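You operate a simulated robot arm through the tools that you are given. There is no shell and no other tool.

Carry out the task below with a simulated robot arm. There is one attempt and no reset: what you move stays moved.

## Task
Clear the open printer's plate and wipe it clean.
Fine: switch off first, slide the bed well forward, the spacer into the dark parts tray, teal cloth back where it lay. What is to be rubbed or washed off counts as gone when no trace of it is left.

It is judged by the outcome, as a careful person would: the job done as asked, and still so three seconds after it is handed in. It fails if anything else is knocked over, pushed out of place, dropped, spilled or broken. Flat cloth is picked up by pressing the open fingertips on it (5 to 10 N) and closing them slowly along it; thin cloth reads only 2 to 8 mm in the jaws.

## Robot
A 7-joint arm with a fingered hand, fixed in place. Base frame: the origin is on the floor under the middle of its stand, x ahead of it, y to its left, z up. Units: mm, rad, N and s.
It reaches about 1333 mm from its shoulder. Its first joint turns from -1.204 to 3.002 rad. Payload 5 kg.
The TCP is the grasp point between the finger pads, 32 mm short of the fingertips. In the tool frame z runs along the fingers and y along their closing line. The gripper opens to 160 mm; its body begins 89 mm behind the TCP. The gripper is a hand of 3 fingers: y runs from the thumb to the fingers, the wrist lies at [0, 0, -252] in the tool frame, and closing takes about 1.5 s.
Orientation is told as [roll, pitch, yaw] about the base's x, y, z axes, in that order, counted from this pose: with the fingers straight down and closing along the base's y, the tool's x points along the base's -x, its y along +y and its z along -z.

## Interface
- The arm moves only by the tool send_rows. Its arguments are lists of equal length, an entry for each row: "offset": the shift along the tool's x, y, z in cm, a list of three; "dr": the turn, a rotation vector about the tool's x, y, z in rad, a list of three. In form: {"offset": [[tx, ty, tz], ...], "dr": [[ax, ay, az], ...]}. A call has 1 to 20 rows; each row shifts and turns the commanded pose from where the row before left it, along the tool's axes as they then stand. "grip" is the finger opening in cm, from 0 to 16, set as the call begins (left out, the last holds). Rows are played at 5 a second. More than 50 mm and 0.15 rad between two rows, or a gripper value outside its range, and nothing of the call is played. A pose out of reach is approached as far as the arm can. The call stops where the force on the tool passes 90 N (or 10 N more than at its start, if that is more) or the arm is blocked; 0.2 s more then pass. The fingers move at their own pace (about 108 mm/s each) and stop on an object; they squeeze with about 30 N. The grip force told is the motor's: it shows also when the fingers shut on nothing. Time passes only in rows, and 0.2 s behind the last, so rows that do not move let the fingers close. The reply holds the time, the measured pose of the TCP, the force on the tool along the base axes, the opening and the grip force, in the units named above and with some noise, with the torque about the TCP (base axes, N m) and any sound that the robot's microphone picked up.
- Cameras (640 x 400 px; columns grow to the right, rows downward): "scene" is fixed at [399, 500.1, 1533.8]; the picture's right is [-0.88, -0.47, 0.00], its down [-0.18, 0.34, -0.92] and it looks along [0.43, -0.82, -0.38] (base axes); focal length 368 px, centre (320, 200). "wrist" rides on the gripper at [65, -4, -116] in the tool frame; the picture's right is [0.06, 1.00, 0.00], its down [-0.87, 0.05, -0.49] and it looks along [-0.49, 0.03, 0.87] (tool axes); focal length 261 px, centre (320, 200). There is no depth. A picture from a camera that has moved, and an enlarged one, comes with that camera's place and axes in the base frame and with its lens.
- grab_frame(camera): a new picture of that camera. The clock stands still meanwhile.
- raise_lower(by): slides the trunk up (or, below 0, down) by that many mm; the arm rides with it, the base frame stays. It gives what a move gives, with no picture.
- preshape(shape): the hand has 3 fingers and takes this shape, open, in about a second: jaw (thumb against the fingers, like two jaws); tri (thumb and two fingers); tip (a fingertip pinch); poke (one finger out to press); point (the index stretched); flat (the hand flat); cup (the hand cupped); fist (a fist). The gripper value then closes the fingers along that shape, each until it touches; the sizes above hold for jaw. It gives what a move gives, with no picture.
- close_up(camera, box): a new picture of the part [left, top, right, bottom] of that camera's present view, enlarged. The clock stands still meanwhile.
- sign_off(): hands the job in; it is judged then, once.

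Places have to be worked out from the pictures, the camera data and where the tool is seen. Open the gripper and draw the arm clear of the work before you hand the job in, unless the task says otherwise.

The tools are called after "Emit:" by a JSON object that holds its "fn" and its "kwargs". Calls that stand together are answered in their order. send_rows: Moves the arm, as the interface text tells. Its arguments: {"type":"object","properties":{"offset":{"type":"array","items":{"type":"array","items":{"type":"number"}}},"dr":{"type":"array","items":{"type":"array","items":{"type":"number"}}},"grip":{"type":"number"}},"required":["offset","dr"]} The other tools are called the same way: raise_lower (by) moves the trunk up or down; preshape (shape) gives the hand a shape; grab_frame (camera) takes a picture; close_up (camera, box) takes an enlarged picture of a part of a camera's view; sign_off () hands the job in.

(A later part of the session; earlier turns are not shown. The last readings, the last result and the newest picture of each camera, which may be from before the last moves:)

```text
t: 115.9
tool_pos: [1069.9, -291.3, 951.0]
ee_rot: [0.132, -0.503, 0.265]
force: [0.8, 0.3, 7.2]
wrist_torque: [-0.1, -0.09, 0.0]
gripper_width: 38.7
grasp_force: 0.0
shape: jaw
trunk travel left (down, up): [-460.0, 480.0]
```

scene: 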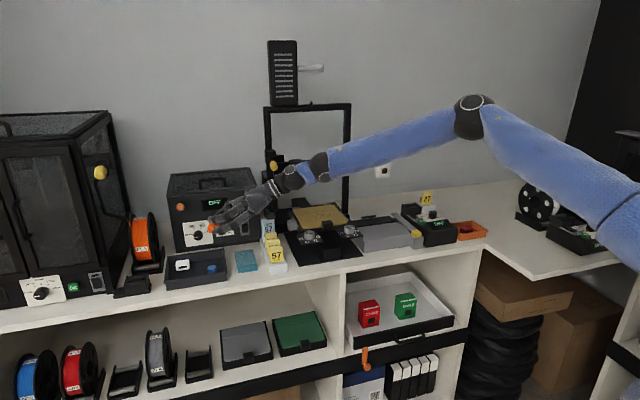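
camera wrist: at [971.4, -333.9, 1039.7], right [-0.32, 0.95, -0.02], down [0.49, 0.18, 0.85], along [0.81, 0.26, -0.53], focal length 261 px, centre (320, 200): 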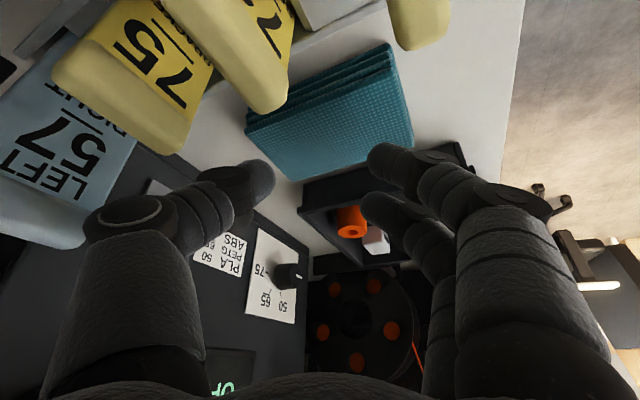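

Balanced now at 7 N. Continue closing in small steps.

Emit:
{"fn": "send_rows", "kwargs": {"grip": 3.5, "offset": [[0, 0, 0]], "dr": [[0, 0, 0]]}}

Emit:
{"fn": "send_rows", "kwargs": {"grip": 3.1, "offset": [[0, 0, 0]], "dr": [[0, 0, 0]]}}

Emit:
{"fn": "send_rows", "kwargs": {"grip": 2.7, "offset": [[0, 0, 0]], "dr": [[0, 0, 0]]}}

Emit:
{"fn": "close_up", "kwargs": {"camera": "scene", "box": [220, 235, 270, 275]}}

Emit:
{"fn": "close_up", "kwargs": {"camera": "wrist", "box": [210, 60, 450, 240]}}

```text
t: 116.3
tool_pos: [1070.4, -289.9, 949.7]
ee_rot: [0.135, -0.501, 0.264]
force: [0.0, 1.0, 1.7]
wrist_torque: [0.01, 0.04, -0.01]
gripper_width: 13.7
grasp_force: 13.7
shape: jaw
trunk travel left (down, up): [-460.0, 480.0]
```

```text
t: 116.7
tool_pos: [1071.4, -292.1, 950.7]
ee_rot: [0.133, -0.501, 0.263]
force: [0.7, -1.1, 2.9]
wrist_torque: [0.0, 0.05, -0.01]
gripper_width: 30.2
grasp_force: 0.0
shape: jaw
trunk travel left (down, up): [-460.0, 480.0]
```

```text
t: 117.1
tool_pos: [1071.1, -290.9, 950.1]
ee_rot: [0.134, -0.501, 0.264]
force: [0.7, 0.1, -0.6]
wrist_torque: [-0.04, 0.0, 0.01]
gripper_width: 0.0
grasp_force: 17.0
shape: jaw
trunk travel left (down, up): [-460.0, 480.0]
```

```text
10.00 times, centred on (245, 255) of scene
camera zoom: at [399.0, 500.1, 1533.8], right [-0.88, -0.47, 0.0], down [-0.18, 0.34, -0.92], along [0.43, -0.82, -0.38], focal length 3684 px, centre (1070, -350)
```

zoom: 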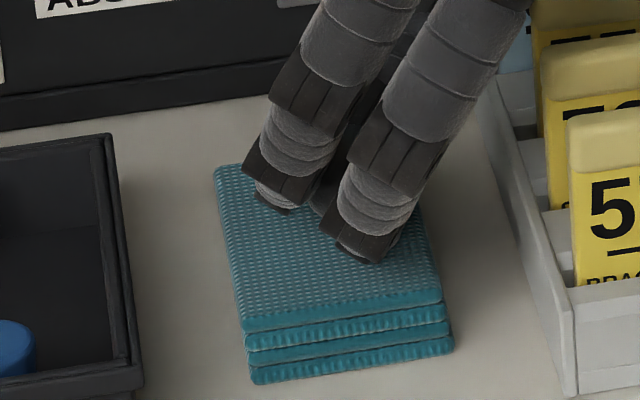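

```text
2.22 times, centred on (330, 150) of wrist
camera zoom: at [967.1, -338.7, 1019.5], right [-0.37, 0.92, 0.09], down [0.51, 0.13, 0.85], along [0.78, 0.36, -0.52], focal length 579 px, centre (298, 311)
```

zoom: 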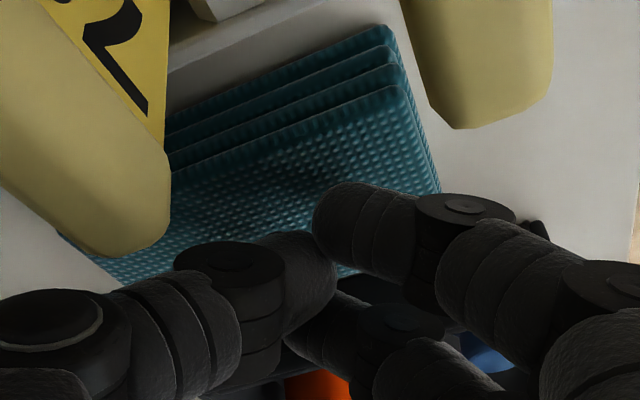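

The fingertips lost pressure as they closed (they rise a little when closing) and slid off without a fold. I'll reopen, press again and close more slowly while following down.

Emit:
{"fn": "raise_lower", "kwargs": {"by": 6}}

Emit:
{"fn": "send_rows", "kwargs": {"grip": 4.5, "offset": [[0, 0, 0], [0, 0, 0], [0, 0, 0], [0, 0, 0]], "dr": [[0.01, 0, 0], [0, 0, 0], [0, 0, 0], [0, 0, 0]]}}

Emit:
{"fn": "raise_lower", "kwargs": {"by": -8}}

```text
t: 117.7
tool_pos: [1071.7, -290.9, 956.9]
ee_rot: [0.136, -0.5, 0.264]
force: [0.7, -0.9, -0.1]
wrist_torque: [0.01, -0.03, 0.04]
gripper_width: 0.0
grasp_force: 29.9
shape: jaw
trunk travel left (down, up): [-466.0, 474.0]
```

```text
t: 118.7
tool_pos: [1071.1, -290.7, 956.9]
ee_rot: [0.126, -0.501, 0.265]
force: [0.1, 0.0, -0.5]
wrist_torque: [0.04, 0.01, -0.01]
gripper_width: 44.4
grasp_force: 0.0
shape: jaw
trunk travel left (down, up): [-466.0, 474.0]
```

```text
t: 119.2
tool_pos: [1070.9, -291.0, 950.4]
ee_rot: [0.125, -0.506, 0.264]
force: [1.6, -2.0, 9.0]
wrist_torque: [-0.33, -0.28, 0.0]
gripper_width: 45.1
grasp_force: 0.0
shape: jaw
trunk travel left (down, up): [-458.0, 482.0]
```

Thumb-heavy now; I'll correct the roll slightly and then close step by step, letting each step settle and following down to keep 5–10 N.

Emit:
{"fn": "send_rows", "kwargs": {"grip": 4.0, "offset": [[0, 0, 0], [0, 0, 0], [0, 0, 0]], "dr": [[0.012, 0, 0], [0, 0, 0], [0, 0, 0]]}}

Emit:
{"fn": "send_rows", "kwargs": {"grip": 3.5, "offset": [[0, 0, 0], [0, 0, 0], [0, 0, 0]], "dr": [[0, 0, 0], [0, 0, 0], [0, 0, 0]]}}

```text
t: 120.0
tool_pos: [1069.8, -289.9, 947.3]
ee_rot: [0.11, -0.501, 0.265]
force: [0.7, 0.8, 2.1]
wrist_torque: [0.05, 0.02, 0.01]
gripper_width: 6.1
grasp_force: 30.1
shape: jaw
trunk travel left (down, up): [-458.0, 482.0]
```

```text
t: 120.8
tool_pos: [1069.7, -291.1, 949.6]
ee_rot: [0.113, -0.502, 0.265]
force: [1.0, -2.4, 9.8]
wrist_torque: [-0.02, -0.01, 0.0]
gripper_width: 33.6
grasp_force: 0.1
shape: jaw
trunk travel left (down, up): [-458.0, 482.0]
```

That first close had actually pinched the cloth (6.1 mm, 30 N) and my next command reopened it. The press is well balanced now at 10 N, so I'll simply close fully.

Emit:
{"fn": "send_rows", "kwargs": {"grip": 0.0, "offset": [[0, 0, 0], [0, 0, 0], [0, 0, 0], [0, 0, 0]], "dr": [[0, 0, 0], [0, 0, 0], [0, 0, 0], [0, 0, 0]]}}

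Emit:
{"fn": "close_up", "kwargs": {"camera": "scene", "box": [220, 235, 270, 275]}}

Emit:
{"fn": "close_up", "kwargs": {"camera": "wrist", "box": [210, 60, 450, 240]}}

```text
t: 121.8
tool_pos: [1070.5, -291.2, 949.7]
ee_rot: [0.113, -0.501, 0.263]
force: [-0.3, 0.8, 3.8]
wrist_torque: [0.03, 0.05, -0.01]
gripper_width: 3.8
grasp_force: 29.9
shape: jaw
trunk travel left (down, up): [-458.0, 482.0]
```

```text
10.00 times, centred on (245, 255) of scene
camera zoom: at [399.0, 500.1, 1533.8], right [-0.88, -0.47, 0.0], down [-0.18, 0.34, -0.92], along [0.43, -0.82, -0.38], focal length 3684 px, centre (1070, -350)
```

zoom: 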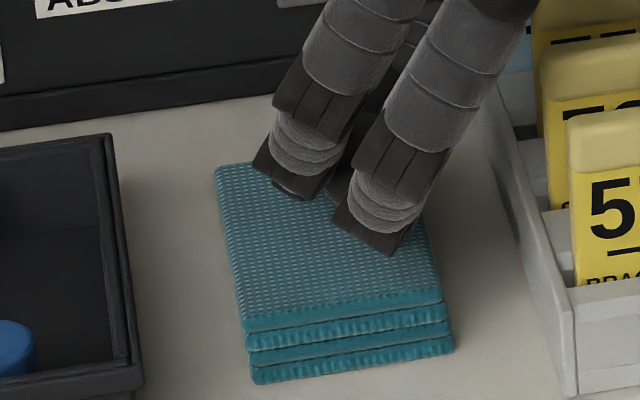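

```text
2.22 times, centred on (330, 150) of wrist
camera zoom: at [965.5, -336.0, 1017.8], right [-0.36, 0.93, 0.07], down [0.51, 0.14, 0.85], along [0.78, 0.34, -0.52], focal length 579 px, centre (298, 311)
```

zoom: 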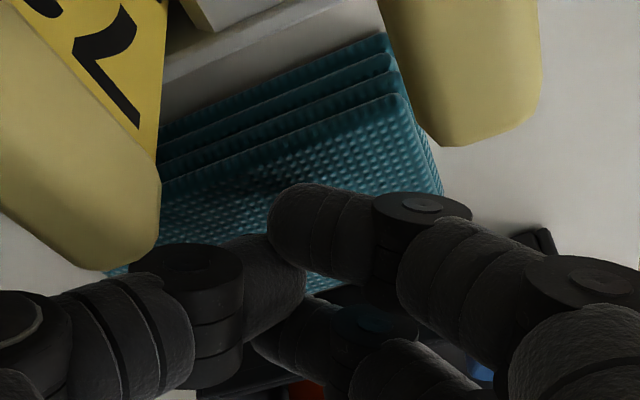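

Now 3.8 mm at 30 N: the cloth seems pinched. Lifting 20 mm with the trunk to see.

Emit:
{"fn": "raise_lower", "kwargs": {"by": 20}}

Emit:
{"fn": "close_up", "kwargs": {"camera": "scene", "box": [210, 225, 280, 280]}}

Emit:
{"fn": "grab_frame", "kwargs": {"camera": "wrist"}}

```text
t: 122.5
tool_pos: [1069.9, -292.6, 967.5]
ee_rot: [0.111, -0.501, 0.264]
force: [1.0, -0.5, -0.3]
wrist_torque: [0.03, 0.04, 0.0]
gripper_width: 3.5
grasp_force: 30.0
shape: jaw
trunk travel left (down, up): [-478.0, 462.0]
```

```text
7.27 times, centred on (245, 252) of scene
camera zoom: at [399.0, 500.1, 1533.8], right [-0.88, -0.47, 0.0], down [-0.18, 0.34, -0.92], along [0.43, -0.82, -0.38], focal length 2679 px, centre (866, -182)
```

zoom: 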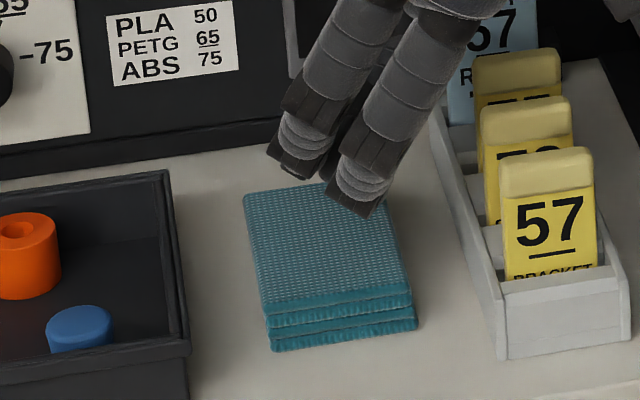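

```text
taken
camera wrist: at [966.3, -336.5, 1036.9], right [-0.36, 0.93, 0.07], down [0.51, 0.14, 0.85], along [0.78, 0.34, -0.52], focal length 261 px, centre (320, 200)
```

wrist: 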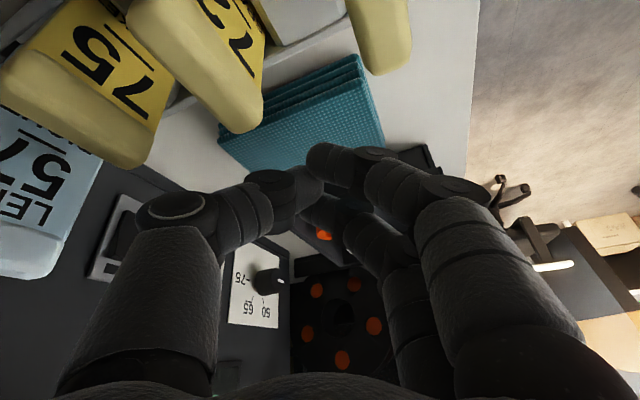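

The cloth stayed on the bench: the fingers just shut above it. I'll reopen to 3.5 cm, press again and this time follow down while closing so the pressure is kept.

Emit:
{"fn": "send_rows", "kwargs": {"grip": 3.5, "offset": [[0, 0, 0], [0, 0, 0], [0, 0, 0]], "dr": [[0, 0, 0], [0, 0, 0], [0, 0, 0]]}}

Emit:
{"fn": "raise_lower", "kwargs": {"by": -19}}

```text
t: 123.3
tool_pos: [1070.3, -289.6, 967.3]
ee_rot: [0.114, -0.499, 0.263]
force: [0.1, 0.5, -0.4]
wrist_torque: [0.0, 0.0, -0.03]
gripper_width: 34.6
grasp_force: 0.0
shape: jaw
trunk travel left (down, up): [-478.0, 462.0]
```

```text
t: 124.0
tool_pos: [1069.4, -290.1, 951.6]
ee_rot: [0.111, -0.502, 0.265]
force: [-0.4, -0.1, 7.7]
wrist_torque: [0.23, 0.12, 0.0]
gripper_width: 35.2
grasp_force: 0.0
shape: jaw
trunk travel left (down, up): [-459.0, 481.0]
```

7.7 N mostly on finger A; a slight roll to balance, then close while following down 4 mm.

Emit:
{"fn": "send_rows", "kwargs": {"offset": [[0, 0, 0]], "dr": [[-0.02, 0, 0]]}}

Emit:
{"fn": "send_rows", "kwargs": {"grip": 0.0, "offset": [[0.03, 0, 0.06], [0.04, 0, 0.07], [0.04, 0, 0.07], [0.04, 0, 0.07], [0.04, 0, 0.07], [0, 0, 0]], "dr": [[0, 0, 0], [0, 0, 0], [0, 0, 0], [0, 0, 0], [0, 0, 0], [0, 0, 0]]}}

Emit:
{"fn": "close_up", "kwargs": {"camera": "scene", "box": [220, 235, 270, 275]}}

```text
t: 124.4
tool_pos: [1069.8, -290.6, 950.7]
ee_rot: [0.131, -0.503, 0.265]
force: [1.2, -1.6, 9.2]
wrist_torque: [-0.16, -0.14, -0.05]
gripper_width: 35.4
grasp_force: 0.1
shape: jaw
trunk travel left (down, up): [-459.0, 481.0]
```

```text
t: 125.8
tool_pos: [1070.6, -289.0, 947.4]
ee_rot: [0.134, -0.503, 0.267]
force: [-0.4, 3.8, 12.9]
wrist_torque: [0.12, 0.06, -0.01]
gripper_width: 4.9
grasp_force: 29.8
shape: jaw
trunk travel left (down, up): [-459.0, 481.0]
```

```text
10.00 times, centred on (245, 255) of scene
camera zoom: at [399.0, 500.1, 1533.8], right [-0.88, -0.47, 0.0], down [-0.18, 0.34, -0.92], along [0.43, -0.82, -0.38], focal length 3684 px, centre (1070, -350)
```

zoom: 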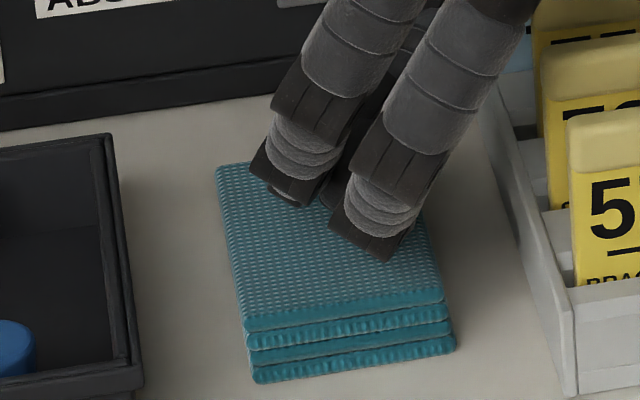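

Closed at 4.9 mm with 13 N of pressure held. Lifting to test.

Emit:
{"fn": "raise_lower", "kwargs": {"by": 18}}

Emit:
{"fn": "close_up", "kwargs": {"camera": "scene", "box": [220, 225, 280, 275]}}

```text
t: 126.4
tool_pos: [1070.6, -289.4, 960.6]
ee_rot: [0.134, -0.501, 0.264]
force: [-0.1, -0.3, -0.2]
wrist_torque: [0.03, 0.02, -0.02]
gripper_width: 3.8
grasp_force: 29.8
shape: jaw
trunk travel left (down, up): [-477.0, 463.0]
```

```text
8.00 times, centred on (250, 250) of scene
camera zoom: at [399.0, 500.1, 1533.8], right [-0.88, -0.47, 0.0], down [-0.18, 0.34, -0.92], along [0.43, -0.82, -0.38], focal length 2947 px, centre (880, -200)
```

zoom: 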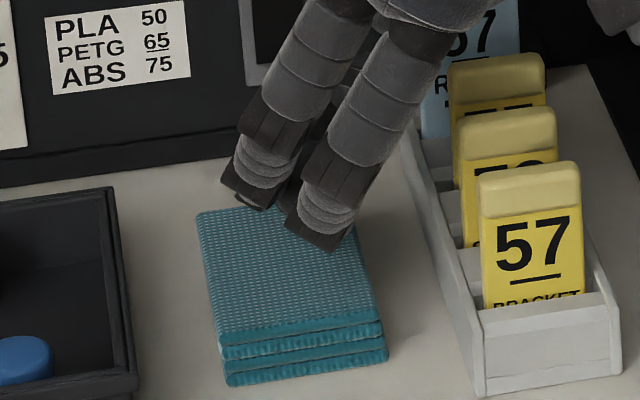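

Not lifted: with the hand tilted, thumb and finger A slide past each other in the jaw shape. The "tip" shape (fingertip pinch) should oppose them properly; I'll rise a bit, take it and look.

Emit:
{"fn": "raise_lower", "kwargs": {"by": 50}}

Emit:
{"fn": "preshape", "kwargs": {"shape": "tip"}}

Emit:
{"fn": "grab_frame", "kwargs": {"camera": "wrist"}}

Emit:
{"fn": "close_up", "kwargs": {"camera": "scene", "box": [200, 180, 290, 280]}}

```text
t: 127.3
tool_pos: [1071.0, -290.2, 1013.3]
ee_rot: [0.13, -0.5, 0.266]
force: [0.0, -0.2, -1.2]
wrist_torque: [-0.01, 0.03, -0.03]
gripper_width: 4.0
grasp_force: 29.9
shape: jaw
trunk travel left (down, up): [-527.0, 413.0]
```

```text
t: 128.2
tool_pos: [1070.7, -288.8, 1013.3]
ee_rot: [0.134, -0.501, 0.262]
force: [-1.3, 0.9, -0.2]
wrist_torque: [0.04, 0.01, -0.03]
gripper_width: 160.2
grasp_force: 0.1
shape: tip
trunk travel left (down, up): [-527.0, 413.0]
```

```text
taken
camera wrist: at [967.2, -337.1, 1082.4], right [-0.37, 0.92, 0.09], down [0.51, 0.13, 0.85], along [0.78, 0.36, -0.52], focal length 261 px, centre (320, 200)
```

wrist: 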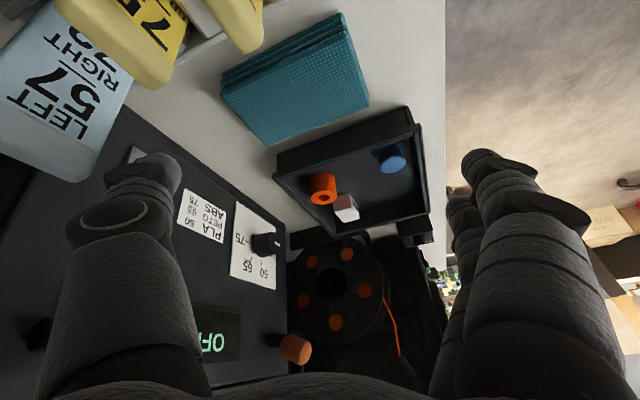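

```text
4.00 times, centred on (245, 230) of scene
camera zoom: at [399.0, 500.1, 1533.8], right [-0.88, -0.47, 0.0], down [-0.18, 0.34, -0.92], along [0.43, -0.82, -0.38], focal length 1474 px, centre (620, 80)
```

zoom: 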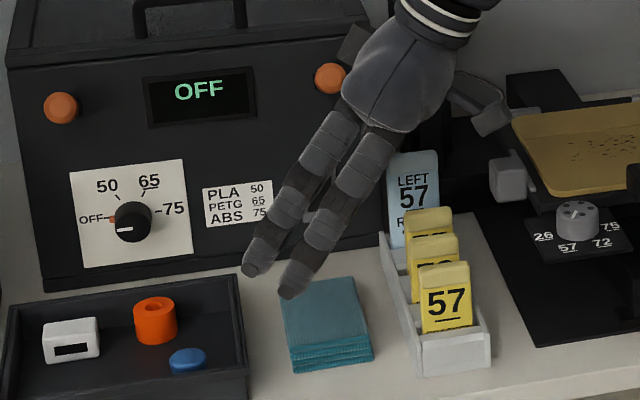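

The tip shape opens wide with straight fingers. I'll close it to 4 cm to see how the tips meet.

Emit:
{"fn": "send_rows", "kwargs": {"grip": 4.0, "offset": [[0, 0, 0], [0, 0, 0], [0, 0, 0], [0, 0, 0], [0, 0, 0]], "dr": [[0, 0, 0], [0, 0, 0], [0, 0, 0], [0, 0, 0], [0, 0, 0]]}}

Emit:
{"fn": "close_up", "kwargs": {"camera": "wrist", "box": [180, 60, 480, 260]}}

Emit:
{"fn": "close_up", "kwargs": {"camera": "scene", "box": [210, 210, 280, 280]}}

```text
t: 129.4
tool_pos: [1069.2, -289.3, 1013.8]
ee_rot: [0.132, -0.499, 0.264]
force: [0.1, 0.4, -0.1]
wrist_torque: [0.02, 0.02, -0.02]
gripper_width: 40.3
grasp_force: 0.1
shape: tip
trunk travel left (down, up): [-527.0, 413.0]
```

```text
2.00 times, centred on (330, 160) of wrist
camera zoom: at [967.2, -337.1, 1082.4], right [-0.37, 0.92, 0.09], down [0.51, 0.13, 0.85], along [0.78, 0.36, -0.52], focal length 521 px, centre (300, 280)
```

zoom: 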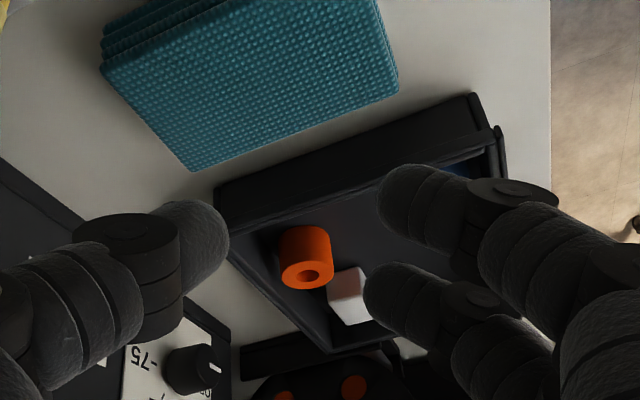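

```text
5.71 times, centred on (245, 245) of scene
camera zoom: at [399.0, 500.1, 1533.8], right [-0.88, -0.47, 0.0], down [-0.18, 0.34, -0.92], along [0.43, -0.82, -0.38], focal length 2105 px, centre (749, -57)
```

zoom: 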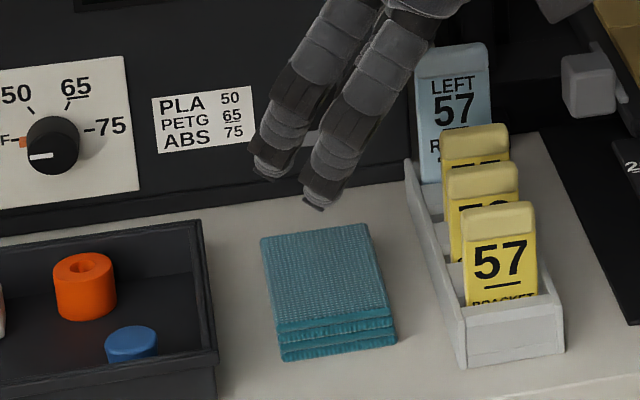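

The tip shape has the same layout. To pinch properly the hand must be nearly upright over the cloth, so I need to understand the arm's limit; I'll look at the whole arm now.

Emit:
{"fn": "grab_frame", "kwargs": {"camera": "scene"}}

Emit:
{"fn": "close_up", "kwargs": {"camera": "scene", "box": [240, 20, 640, 270]}}

```text
taken
```

scene: 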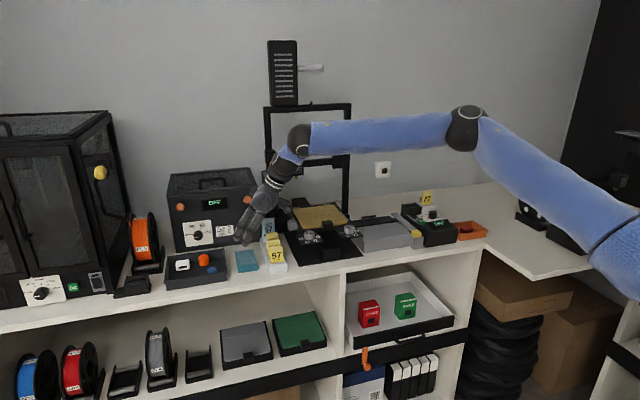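

```text
1.60 times, centred on (440, 145) of scene
camera zoom: at [399.0, 500.1, 1533.8], right [-0.88, -0.47, 0.0], down [-0.18, 0.34, -0.92], along [0.43, -0.82, -0.38], focal length 589 px, centre (128, 288)
```

zoom: 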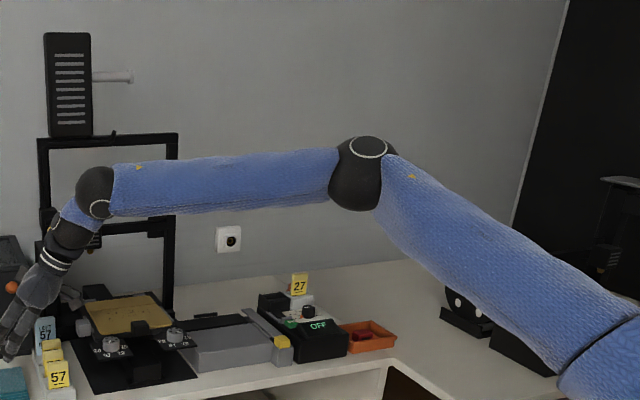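

The shoulder sits on the robot's right side and the elbow has swung far right, so the forearm runs parallel to the bench. I'll try to re-form the arm: level the roll, back off into free space in front of the robot, and later approach the cloth from there with an upright hand.

Emit:
{"fn": "raise_lower", "kwargs": {"by": 40}}

Emit:
{"fn": "send_rows", "kwargs": {"offset": [[0, 0, 0], [2.04, 3.62, -1.115], [2.04, 3.62, -1.115], [2.04, 3.62, -1.115], [2.04, 3.62, -1.115], [2.04, 3.62, -1.115], [2.04, 3.62, -1.115], [2.04, 3.62, -1.115], [2.04, 3.62, -1.115], [2.04, 3.62, -1.115], [2.04, 3.62, -1.115]], "dr": [[0.13, 0, 0], [0, 0, 0], [0, 0, 0], [0, 0, 0], [0, 0, 0], [0, 0, 0], [0, 0, 0], [0, 0, 0], [0, 0, 0], [0, 0, 0], [0, 0, 0]]}}

Emit:
{"fn": "grab_frame", "kwargs": {"camera": "scene"}}

```text
t: 130.3
tool_pos: [1071.0, -288.6, 1053.1]
ee_rot: [0.134, -0.501, 0.265]
force: [0.3, -0.8, 0.4]
wrist_torque: [0.02, 0.01, 0.0]
gripper_width: 40.4
grasp_force: 0.0
shape: tip
trunk travel left (down, up): [-567.0, 373.0]
```

```text
t: 132.7
tool_pos: [811.7, -62.8, 1052.6]
ee_rot: [0.005, -0.502, 0.264]
force: [0.6, 0.6, 0.4]
wrist_torque: [0.02, 0.0, 0.0]
gripper_width: 40.2
grasp_force: 0.1
shape: tip
out of reach, approached as far as the arm can: row 9, 10, 11
trunk travel left (down, up): [-567.0, 373.0]
```

```text
taken
```

scene: 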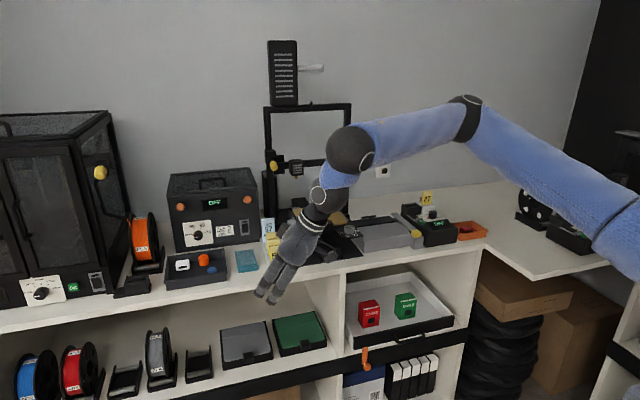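

The arm behaves like a right shoulder that can't swing inward past a limit, so over the cloth a tilt of about 0.5 rad is unavoidable. Let me look closely at the cloth to see how it is made and whether my tries changed it.

Emit:
{"fn": "close_up", "kwargs": {"camera": "scene", "box": [225, 240, 270, 280]}}

Emit:
{"fn": "close_up", "kwargs": {"camera": "wrist", "box": [0, 0, 400, 250]}}

```text
10.00 times, centred on (248, 260) of scene
camera zoom: at [399.0, 500.1, 1533.8], right [-0.88, -0.47, 0.0], down [-0.18, 0.34, -0.92], along [0.43, -0.82, -0.38], focal length 3684 px, centre (1045, -400)
```

zoom: 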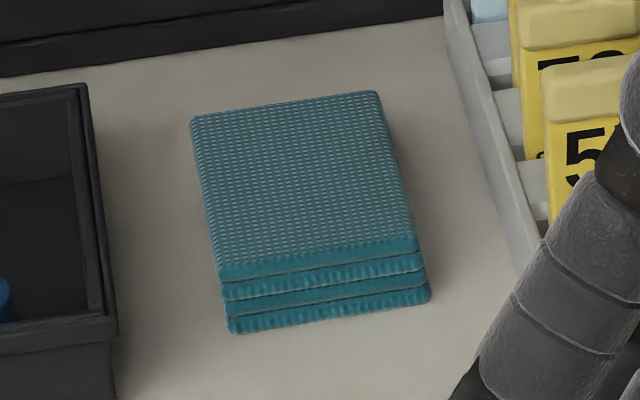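

```text
1.60 times, centred on (200, 125) of wrist
camera zoom: at [704.6, -95.0, 1124.1], right [-0.32, 0.95, -0.03], down [0.49, 0.19, 0.85], along [0.81, 0.26, -0.53], focal length 417 px, centre (512, 320)
```

zoom: 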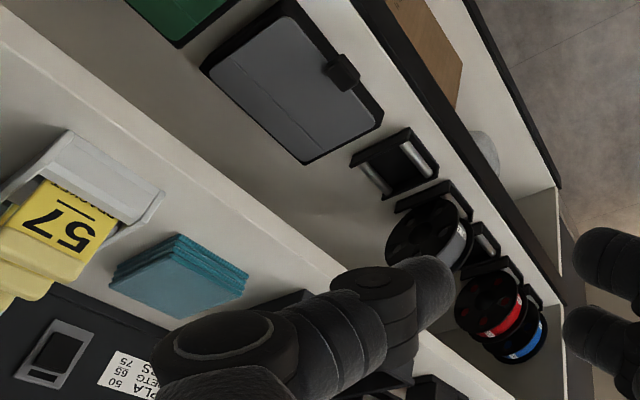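

Before another try I want to learn how the fingers follow small grip steps; I'll test that here in free air (jaw shape).

Emit:
{"fn": "preshape", "kwargs": {"shape": "jaw"}}

Emit:
{"fn": "send_rows", "kwargs": {"grip": 4.0, "offset": [[0, 0, 0], [0, 0, 0], [0, 0, 0], [0, 0, 0], [0, 0, 0]], "dr": [[0, 0, 0], [0, 0, 0], [0, 0, 0], [0, 0, 0], [0, 0, 0]]}}

Emit:
{"fn": "send_rows", "kwargs": {"grip": 3.6, "offset": [[0, 0, 0]], "dr": [[0, 0, 0]]}}

Emit:
{"fn": "send_rows", "kwargs": {"grip": 3.2, "offset": [[0, 0, 0]], "dr": [[0, 0, 0]]}}

Emit:
{"fn": "send_rows", "kwargs": {"grip": 0.0, "offset": [[0, 0, 0], [0, 0, 0], [0, 0, 0]], "dr": [[0, 0, 0], [0, 0, 0], [0, 0, 0]]}}

```text
t: 133.6
tool_pos: [811.7, -61.4, 1054.8]
ee_rot: [0.005, -0.504, 0.264]
force: [-0.1, 0.1, -0.2]
wrist_torque: [-0.01, 0.01, 0.0]
gripper_width: 159.9
grasp_force: 0.1
shape: jaw
trunk travel left (down, up): [-567.0, 373.0]
```

```text
t: 134.8
tool_pos: [812.1, -61.9, 1054.3]
ee_rot: [0.005, -0.503, 0.265]
force: [-0.4, 0.2, 0.2]
wrist_torque: [-0.02, -0.04, -0.03]
gripper_width: 40.3
grasp_force: 0.0
shape: jaw
trunk travel left (down, up): [-567.0, 373.0]
```

```text
t: 135.2
tool_pos: [813.2, -61.2, 1054.2]
ee_rot: [0.004, -0.502, 0.264]
force: [0.7, -0.1, 0.2]
wrist_torque: [-0.01, -0.04, 0.01]
gripper_width: 36.5
grasp_force: 0.0
shape: jaw
trunk travel left (down, up): [-567.0, 373.0]
```

```text
t: 135.6
tool_pos: [812.8, -60.9, 1054.7]
ee_rot: [0.006, -0.503, 0.265]
force: [0.0, -0.6, -0.6]
wrist_torque: [-0.03, 0.02, -0.01]
gripper_width: 32.5
grasp_force: 0.1
shape: jaw
trunk travel left (down, up): [-567.0, 373.0]
```

```text
t: 136.4
tool_pos: [813.1, -61.0, 1053.0]
ee_rot: [0.006, -0.502, 0.265]
force: [0.2, 0.9, -0.5]
wrist_torque: [-0.01, -0.02, -0.03]
gripper_width: 0.0
grasp_force: 29.9
shape: jaw
trunk travel left (down, up): [-567.0, 373.0]
```

In free air the steps are exact and shut reads 0.0, so on the cloth the fingers go over to squeezing once they touch. I'll return over the cloth and repeat with just enough follow-down (about 1.7 mm) to stay between 5 and 10 N.

Emit:
{"fn": "send_rows", "kwargs": {"grip": 3.5, "offset": [[-2.066, -3.6, 1.129], [-2.066, -3.6, 1.129], [-2.066, -3.6, 1.129], [-2.066, -3.6, 1.129], [-2.066, -3.6, 1.129], [-2.066, -3.6, 1.129], [-2.066, -3.6, 1.129], [-2.066, -3.6, 1.129]], "dr": [[0, 0, 0], [0, 0, 0], [0, 0, 0], [0, 0, 0], [0, 0, 0], [0, 0, 0], [0, 0, 0], [0, 0, 0]]}}

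Emit:
{"fn": "close_up", "kwargs": {"camera": "scene", "box": [200, 210, 290, 280]}}

```text
t: 138.2
tool_pos: [1068.5, -286.8, 1052.4]
ee_rot: [0.003, -0.499, 0.263]
force: [0.4, -0.6, -0.2]
wrist_torque: [0.0, -0.02, 0.03]
gripper_width: 34.8
grasp_force: 0.0
shape: jaw
trunk travel left (down, up): [-567.0, 373.0]
```

```text
5.71 times, centred on (245, 245) of scene
camera zoom: at [399.0, 500.1, 1533.8], right [-0.88, -0.47, 0.0], down [-0.18, 0.34, -0.92], along [0.43, -0.82, -0.38], focal length 2105 px, centre (749, -57)
```

zoom: 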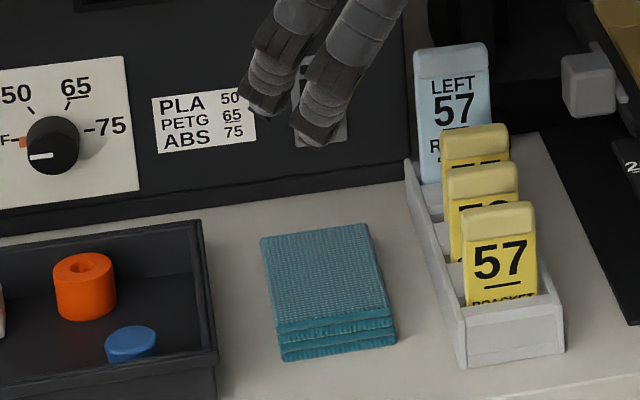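

I'll set the roll again (0.118), lower to just above the cloth, and then press gently.

Emit:
{"fn": "send_rows", "kwargs": {"offset": [[0, 0, 0]], "dr": [[-0.115, 0, 0]]}}

Emit:
{"fn": "raise_lower", "kwargs": {"by": -98}}

Emit:
{"fn": "raise_lower", "kwargs": {"by": -3}}

```text
t: 138.6
tool_pos: [1069.8, -287.4, 1053.8]
ee_rot: [0.121, -0.502, 0.262]
force: [0.0, -0.1, -0.5]
wrist_torque: [-0.02, 0.01, 0.02]
gripper_width: 34.9
grasp_force: 0.2
shape: jaw
trunk travel left (down, up): [-567.0, 373.0]
```

```text
t: 139.9
tool_pos: [1067.8, -286.2, 956.2]
ee_rot: [0.119, -0.504, 0.263]
force: [-0.1, 0.3, 0.5]
wrist_torque: [-0.02, 0.05, -0.02]
gripper_width: 35.0
grasp_force: 0.0
shape: jaw
trunk travel left (down, up): [-469.0, 471.0]
```

```text
t: 140.4
tool_pos: [1068.2, -285.5, 952.9]
ee_rot: [0.119, -0.5, 0.263]
force: [0.7, -1.3, 0.7]
wrist_torque: [0.0, 0.01, -0.02]
gripper_width: 34.5
grasp_force: 0.0
shape: jaw
trunk travel left (down, up): [-466.0, 474.0]
```

Emit:
{"fn": "raise_lower", "kwargs": {"by": -3}}

```text
t: 140.9
tool_pos: [1068.6, -285.9, 950.5]
ee_rot: [0.118, -0.503, 0.262]
force: [0.5, 0.6, 4.0]
wrist_torque: [0.13, 0.05, -0.02]
gripper_width: 35.1
grasp_force: 0.1
shape: jaw
trunk travel left (down, up): [-463.0, 477.0]
```

Emit:
{"fn": "send_rows", "kwargs": {"offset": [[0.04, 0, 0.08]], "dr": [[-0.012, 0, 0]]}}

```text
t: 141.3
tool_pos: [1068.3, -286.3, 950.5]
ee_rot: [0.13, -0.503, 0.263]
force: [1.0, -0.2, 9.9]
wrist_torque: [0.05, -0.04, -0.08]
gripper_width: 35.5
grasp_force: 0.1
shape: jaw
trunk travel left (down, up): [-463.0, 477.0]
```

Balanced at 9.9 N. Closing now with a gentle follow-down of 1.8 mm.

Emit:
{"fn": "send_rows", "kwargs": {"grip": 0.0, "offset": [[0.017, 0, 0.032], [0.017, 0, 0.032], [0.017, 0, 0.032], [0.017, 0, 0.032], [0.017, 0, 0.032], [0, 0, 0]], "dr": [[0, 0, 0], [0, 0, 0], [0, 0, 0], [0, 0, 0], [0, 0, 0], [0, 0, 0]]}}

Emit:
{"fn": "raise_lower", "kwargs": {"by": 14}}

Emit:
{"fn": "close_up", "kwargs": {"camera": "scene", "box": [215, 225, 275, 275]}}

```text
t: 142.7
tool_pos: [1067.2, -285.9, 946.5]
ee_rot: [0.133, -0.503, 0.264]
force: [-0.5, 0.1, 4.2]
wrist_torque: [0.01, 0.07, -0.01]
gripper_width: 4.1
grasp_force: 29.8
shape: jaw
trunk travel left (down, up): [-463.0, 477.0]
```

```text
t: 143.3
tool_pos: [1068.3, -286.8, 960.0]
ee_rot: [0.131, -0.502, 0.263]
force: [-0.5, -1.4, -0.1]
wrist_torque: [-0.01, -0.01, 0.0]
gripper_width: 4.2
grasp_force: 29.8
shape: jaw
trunk travel left (down, up): [-477.0, 463.0]
```

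```text
8.00 times, centred on (245, 250) of scene
camera zoom: at [399.0, 500.1, 1533.8], right [-0.88, -0.47, 0.0], down [-0.18, 0.34, -0.92], along [0.43, -0.82, -0.38], focal length 2947 px, centre (920, -200)
```

zoom: 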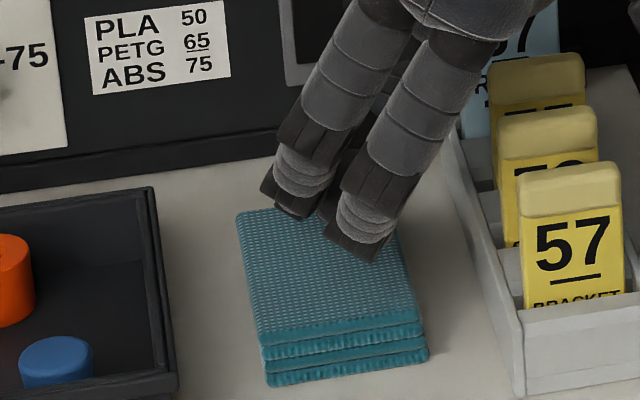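

Still not lifted. Since the fingers in jaw shape interleave, I'll rise and look at how the "tip" and "tri" shapes come together when closed.

Emit:
{"fn": "raise_lower", "kwargs": {"by": 60}}

Emit:
{"fn": "preshape", "kwargs": {"shape": "tip"}}

Emit:
{"fn": "send_rows", "kwargs": {"grip": 1.0, "offset": [[0, 0, 0], [0, 0, 0], [0, 0, 0], [0, 0, 0], [0, 0, 0], [0, 0, 0]], "dr": [[0, 0, 0], [0, 0, 0], [0, 0, 0], [0, 0, 0], [0, 0, 0], [0, 0, 0]]}}

Emit:
{"fn": "close_up", "kwargs": {"camera": "wrist", "box": [180, 60, 480, 260]}}

Emit:
{"fn": "preshape", "kwargs": {"shape": "tri"}}

Emit:
{"fn": "send_rows", "kwargs": {"grip": 1.0, "offset": [[0, 0, 0], [0, 0, 0], [0, 0, 0], [0, 0, 0], [0, 0, 0], [0, 0, 0]], "dr": [[0, 0, 0], [0, 0, 0], [0, 0, 0], [0, 0, 0], [0, 0, 0], [0, 0, 0]]}}

Emit:
{"fn": "close_up", "kwargs": {"camera": "wrist", "box": [180, 60, 480, 260]}}

```text
t: 144.3
tool_pos: [1068.4, -286.7, 1021.5]
ee_rot: [0.129, -0.501, 0.263]
force: [0.5, 0.6, 0.0]
wrist_torque: [0.0, 0.03, -0.01]
gripper_width: 3.9
grasp_force: 29.8
shape: jaw
trunk travel left (down, up): [-537.0, 403.0]
```

```text
t: 145.2
tool_pos: [1067.2, -286.3, 1022.4]
ee_rot: [0.131, -0.502, 0.262]
force: [0.1, -0.4, 0.2]
wrist_torque: [0.01, 0.02, -0.01]
gripper_width: 159.8
grasp_force: 0.1
shape: tip
trunk travel left (down, up): [-537.0, 403.0]
```

```text
t: 146.7
tool_pos: [1067.3, -286.2, 1021.7]
ee_rot: [0.131, -0.501, 0.264]
force: [-0.7, -1.0, -0.8]
wrist_torque: [0.04, 0.01, 0.01]
gripper_width: 10.4
grasp_force: 0.1
shape: tip
trunk travel left (down, up): [-537.0, 403.0]
```

```text
2.00 times, centred on (330, 160) of wrist
camera zoom: at [964.4, -333.5, 1090.7], right [-0.37, 0.92, 0.08], down [0.51, 0.13, 0.85], along [0.78, 0.36, -0.52], focal length 521 px, centre (300, 280)
```

zoom: 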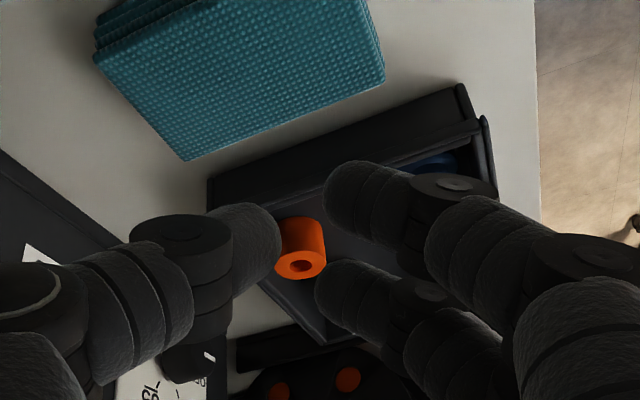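

```text
t: 147.6
tool_pos: [1068.2, -284.3, 1021.0]
ee_rot: [0.131, -0.501, 0.264]
force: [-0.4, -0.4, 0.8]
wrist_torque: [0.02, 0.03, 0.06]
gripper_width: 159.7
grasp_force: 0.0
shape: tri
trunk travel left (down, up): [-537.0, 403.0]
```

```text
t: 148.9
tool_pos: [1067.7, -286.1, 1022.3]
ee_rot: [0.13, -0.501, 0.264]
force: [-0.8, 0.6, 0.1]
wrist_torque: [0.01, -0.01, 0.0]
gripper_width: 10.2
grasp_force: 0.0
shape: tri
trunk travel left (down, up): [-537.0, 403.0]
```

```text
2.00 times, centred on (330, 160) of wrist
camera zoom: at [964.4, -333.5, 1090.7], right [-0.37, 0.92, 0.08], down [0.51, 0.13, 0.85], along [0.78, 0.36, -0.52], focal length 521 px, centre (300, 280)
```

zoom: 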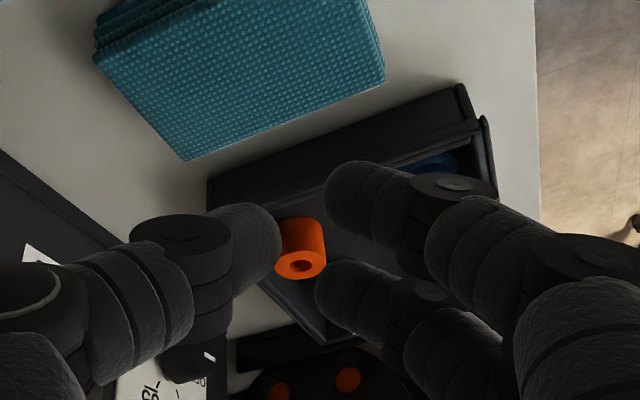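

All three shapes close alike, so the hand must be near upright over the cloth. I'll try to regain the starting arm posture (trunk 0, hand upright, yaw 0) and approach the cloth afresh from there, without the bench-aligned yaw I took earlier. First straight up with the trunk.

Emit:
{"fn": "raise_lower", "kwargs": {"by": 263}}

Emit:
{"fn": "send_rows", "kwargs": {"grip": 6.0, "offset": [[0, 0, 0], [4.2, -1.0, -2.0], [4.2, -1.0, -2.0], [4.2, -1.0, -2.0], [4.2, -1.0, -2.0], [4.2, -1.0, -2.0], [4.2, -1.0, -2.0]], "dr": [[0.13, 0, 0], [0, 0, 0], [0, 0, 0], [0, 0, 0], [0, 0, 0], [0, 0, 0], [0, 0, 0]]}}

```text
t: 151.6
tool_pos: [1068.0, -287.3, 1284.5]
ee_rot: [0.132, -0.501, 0.263]
force: [0.5, 0.4, -0.1]
wrist_torque: [-0.01, 0.01, 0.0]
gripper_width: 10.3
grasp_force: 0.0
shape: tri
trunk travel left (down, up): [-800.0, 140.0]
```

```text
t: 153.2
tool_pos: [810.4, -419.8, 1265.8]
ee_rot: [0.003, -0.505, 0.262]
force: [-0.9, -0.8, 0.2]
wrist_torque: [0.07, -0.05, -0.02]
gripper_width: 59.3
grasp_force: 0.0
shape: tri
trunk travel left (down, up): [-800.0, 140.0]
```

Going on to the starting pose: move, then upright, then yaw 0.

Emit:
{"fn": "send_rows", "kwargs": {"offset": [[3.9, -0.48, -1.69], [3.9, -0.48, -1.69], [3.9, -0.48, -1.69], [3.9, -0.48, -1.69], [3.9, -0.48, -1.69], [0, 0, 0], [0, 0, 0], [0, 0, 0], [0, 0, 0], [0, 0, 0], [0, 0, 0]], "dr": [[0, 0, 0], [0, 0, 0], [0, 0, 0], [0, 0, 0], [0, 0, 0], [0, 0.126, 0], [0, 0.126, 0], [0, 0.126, 0], [0, 0.126, 0], [0, 0, 0.131], [0, 0, 0.131]]}}

Emit:
{"fn": "grab_frame", "kwargs": {"camera": "scene"}}

```text
t: 155.6
tool_pos: [619.2, -494.1, 1247.5]
ee_rot: [-0.001, 0.005, 0.0]
force: [-0.4, -0.2, 0.4]
wrist_torque: [-0.01, 0.04, -0.01]
gripper_width: 59.8
grasp_force: 0.1
shape: tri
trunk travel left (down, up): [-800.0, 140.0]
```

```text
taken
```

scene: 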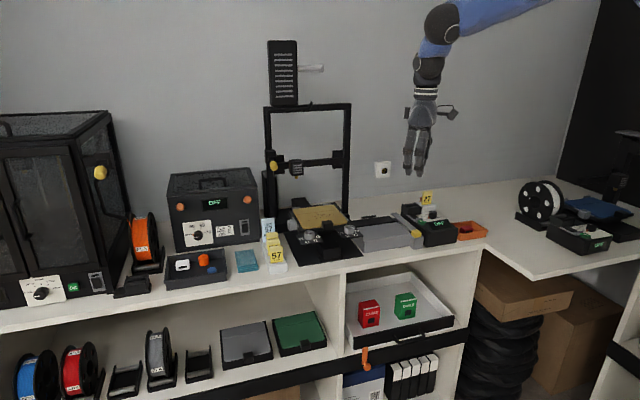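

Posture regained. Now straight toward the cloth with the hand upright and yaw 0, at this height.

Emit:
{"fn": "send_rows", "kwargs": {"offset": [[-4.0, 2.04, 0], [-4.0, 2.04, 0], [-4.0, 2.04, 0], [-4.0, 2.04, 0], [-4.0, 2.04, 0], [-4.0, 2.04, 0], [-4.0, 2.04, 0], [-4.0, 2.04, 0], [-4.0, 2.04, 0], [-4.0, 2.04, 0], [-4.0, 2.04, 0]], "dr": [[0, 0, 0], [0, 0, 0], [0, 0, 0], [0, 0, 0], [0, 0, 0], [0, 0, 0], [0, 0, 0], [0, 0, 0], [0, 0, 0], [0, 0, 0], [0, 0, 0]]}}

Emit:
{"fn": "grab_frame", "kwargs": {"camera": "scene"}}

```text
t: 158.0
tool_pos: [916.6, -336.3, 1230.1]
ee_rot: [0.002, -0.004, 0.001]
force: [-0.2, -0.2, 0.1]
wrist_torque: [-0.01, 0.02, 0.04]
gripper_width: 59.8
grasp_force: 0.0
shape: tri
out of reach, approached as far as the arm can: row 8, 9, 10, 11
trunk travel left (down, up): [-800.0, 140.0]
```

```text
taken
```

scene: 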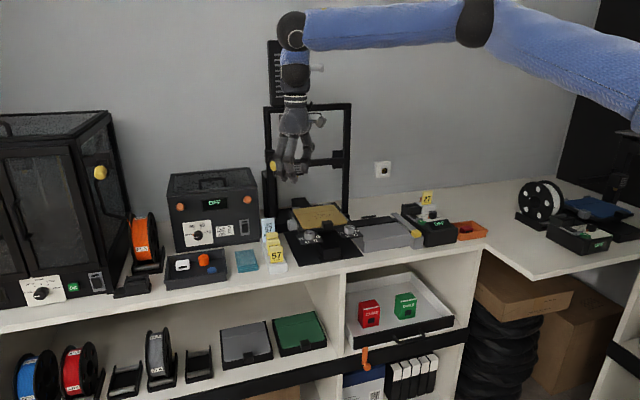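

The same limit again: the upper arm cannot swing further left, so an upright hand can't get over the cloth where it lies. But just in front of it (nearer the bench edge and the stand) it can. I'll press on the folded cloth with tilted fingers and drag it forward, pick it up there, and push it back to its place at the end. First back over the cloth.

Emit:
{"fn": "send_rows", "kwargs": {"grip": 3.5, "offset": [[0, 0, 0], [0, 0, 0], [0, 0, 0], [0, 0, 0], [0, 0, 0], [0, 0, 0], [-3.5, 0.19, 1.91], [-3.5, 0.19, 1.91], [-3.5, 0.19, 1.91], [-3.5, 0.19, 1.91]], "dr": [[0, 0, -0.132], [0, 0, -0.132], [0, -0.125, 0], [0, -0.125, 0], [0, -0.125, 0], [0, -0.125, 0], [0, 0, 0], [0, 0, 0], [0, 0, 0], [0, 0, 0]]}}

Emit:
{"fn": "raise_lower", "kwargs": {"by": -200}}

Emit:
{"fn": "close_up", "kwargs": {"camera": "scene", "box": [190, 170, 300, 290]}}

```text
t: 160.2
tool_pos: [1068.8, -295.0, 1223.9]
ee_rot: [0.003, -0.494, 0.263]
force: [-0.3, 0.2, -0.9]
wrist_torque: [0.0, 0.01, -0.01]
gripper_width: 35.1
grasp_force: 0.1
shape: tri
trunk travel left (down, up): [-800.0, 140.0]
```

```text
t: 162.4
tool_pos: [1065.2, -293.7, 1028.5]
ee_rot: [-0.001, -0.497, 0.264]
force: [0.1, 0.5, 0.3]
wrist_torque: [0.03, -0.03, -0.01]
gripper_width: 35.5
grasp_force: 0.0
shape: tri
trunk travel left (down, up): [-600.0, 340.0]
```

```text
3.33 times, centred on (245, 230) of scene
camera zoom: at [399.0, 500.1, 1533.8], right [-0.88, -0.47, 0.0], down [-0.18, 0.34, -0.92], along [0.43, -0.82, -0.38], focal length 1228 px, centre (570, 100)
```

zoom: 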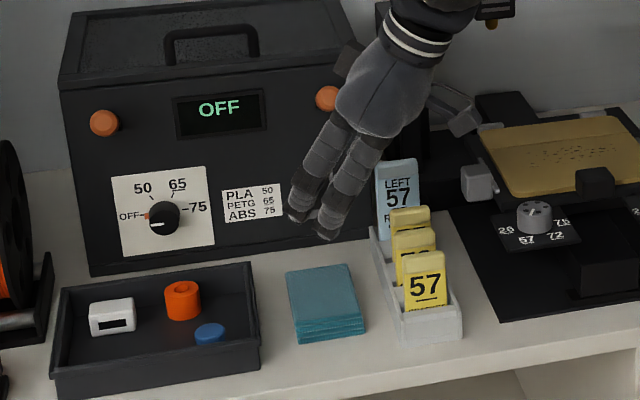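

Over the cloth again. Set the roll and lower to press.

Emit:
{"fn": "send_rows", "kwargs": {"offset": [[0, 0, 0]], "dr": [[-0.122, 0, 0]]}}

Emit:
{"fn": "raise_lower", "kwargs": {"by": -72}}

Emit:
{"fn": "raise_lower", "kwargs": {"by": -6}}

```text
t: 162.8
tool_pos: [1065.4, -293.4, 1026.7]
ee_rot: [0.124, -0.498, 0.268]
force: [0.2, -0.3, -0.5]
wrist_torque: [0.02, 0.01, -0.01]
gripper_width: 35.2
grasp_force: 0.1
shape: tri
trunk travel left (down, up): [-600.0, 340.0]
```

```text
t: 163.9
tool_pos: [1065.6, -292.0, 954.8]
ee_rot: [0.123, -0.496, 0.265]
force: [-0.3, 0.2, -0.2]
wrist_torque: [-0.01, 0.03, 0.03]
gripper_width: 35.3
grasp_force: 0.1
shape: tri
trunk travel left (down, up): [-528.0, 412.0]
```

```text
t: 164.5
tool_pos: [1065.0, -291.1, 950.0]
ee_rot: [0.122, -0.5, 0.264]
force: [1.2, 0.6, 9.4]
wrist_torque: [0.26, 0.08, -0.07]
gripper_width: 35.7
grasp_force: 0.1
shape: tri
trunk travel left (down, up): [-522.0, 418.0]
```

Pressed at 9 N. Dragging 18 mm toward the bench front to see if the cloth follows.

Emit:
{"fn": "send_rows", "kwargs": {"offset": [[0.262, 0.534, -0.079], [0.262, 0.534, -0.079], [0.262, 0.534, -0.079]], "dr": [[0, 0, 0], [0, 0, 0], [0, 0, 0]]}}

Emit:
{"fn": "close_up", "kwargs": {"camera": "scene", "box": [220, 235, 280, 280]}}

```text
t: 165.3
tool_pos: [1051.7, -279.8, 950.7]
ee_rot: [0.122, -0.499, 0.265]
force: [3.1, -2.3, 11.3]
wrist_torque: [-0.33, -0.34, 0.04]
gripper_width: 36.3
grasp_force: 0.1
shape: tri
trunk travel left (down, up): [-522.0, 418.0]
```

```text
8.89 times, centred on (250, 258) of scene
camera zoom: at [399.0, 500.1, 1533.8], right [-0.88, -0.47, 0.0], down [-0.18, 0.34, -0.92], along [0.43, -0.82, -0.38], focal length 3275 px, centre (942, -311)
```

zoom: 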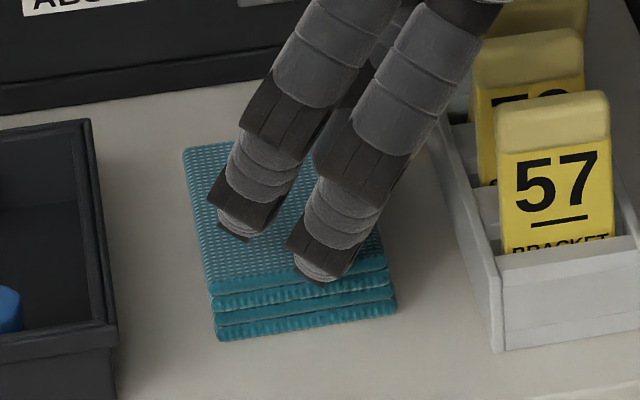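

The fingers slid over the cloth, which did not move, so it is a firm folded pad. Better: grip this pad like an object across its 62 mm width, coming in from the front (yaw ≈ -0.5, tilt ≈ 0.95), with finger A in the gap beside the tray and the thumb on the stand side. I'll rise and take that orientation.

Emit:
{"fn": "raise_lower", "kwargs": {"by": 95}}

Emit:
{"fn": "send_rows", "kwargs": {"grip": 8.0, "offset": [[0, 0, 0], [0, 0, 0], [0, 0, 0], [0, 0, 0]], "dr": [[0.122, 0, 0], [0, -0.148, 0], [0, -0.148, 0], [0, -0.148, 0]]}}

Emit:
{"fn": "send_rows", "kwargs": {"offset": [[0, 0, 0], [0, 0, 0], [0, 0, 0], [0, 0, 0], [0, 0, 0], [0, 0, 0]], "dr": [[0.1033, 0, 0.0747], [0.1033, 0, 0.0747], [0.1033, 0, 0.0747], [0.1033, 0, 0.0747], [0.1033, 0, 0.0747], [0.1033, 0, 0.0747]]}}

Emit:
{"fn": "grab_frame", "kwargs": {"camera": "wrist"}}

Emit:
{"fn": "close_up", "kwargs": {"camera": "scene", "box": [190, 180, 300, 290]}}

```text
t: 166.6
tool_pos: [1053.3, -279.6, 1044.5]
ee_rot: [0.123, -0.497, 0.265]
force: [0.5, 0.0, 0.1]
wrist_torque: [0.03, 0.01, 0.02]
gripper_width: 35.0
grasp_force: 0.3
shape: tri
trunk travel left (down, up): [-617.0, 323.0]
```

```text
t: 167.6
tool_pos: [1052.8, -280.7, 1044.9]
ee_rot: [0.003, -0.945, 0.263]
force: [-1.3, -0.9, 0.3]
wrist_torque: [0.05, -0.01, 0.02]
gripper_width: 79.5
grasp_force: 0.1
shape: tri
trunk travel left (down, up): [-617.0, 323.0]
```

```text
t: 168.9
tool_pos: [1019.2, -324.0, 1062.0]
ee_rot: [0.003, -0.944, -0.497]
force: [0.4, -0.4, 0.1]
wrist_torque: [-0.02, 0.0, 0.0]
gripper_width: 79.4
grasp_force: 0.0
shape: tri
out of reach, approached as far as the arm can: row 5, 6
trunk travel left (down, up): [-617.0, 323.0]
```

```text
taken
camera wrist: at [901.2, -264.3, 1077.2], right [0.44, 0.9, -0.05], down [0.13, -0.01, 0.99], along [0.89, -0.45, -0.12], focal length 261 px, centre (320, 200)
```

wrist: 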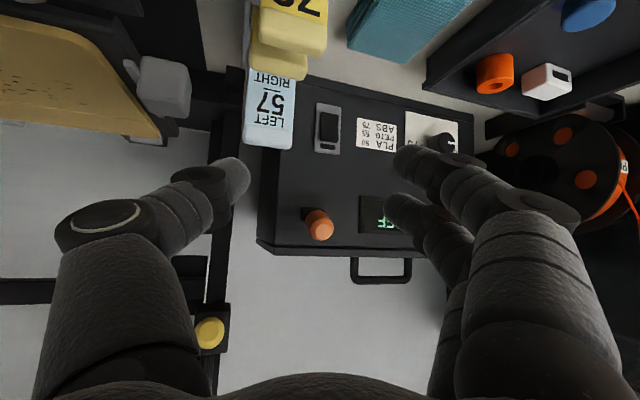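

```text
3.64 times, centred on (245, 235) of scene
camera zoom: at [399.0, 500.1, 1533.8], right [-0.88, -0.47, 0.0], down [-0.18, 0.34, -0.92], along [0.43, -0.82, -0.38], focal length 1340 px, centre (593, 73)
```

zoom: 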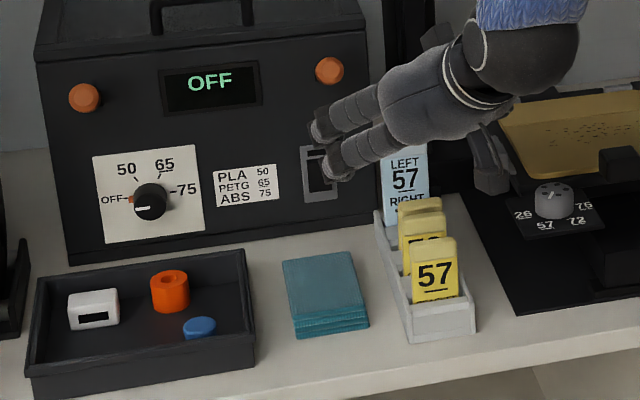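

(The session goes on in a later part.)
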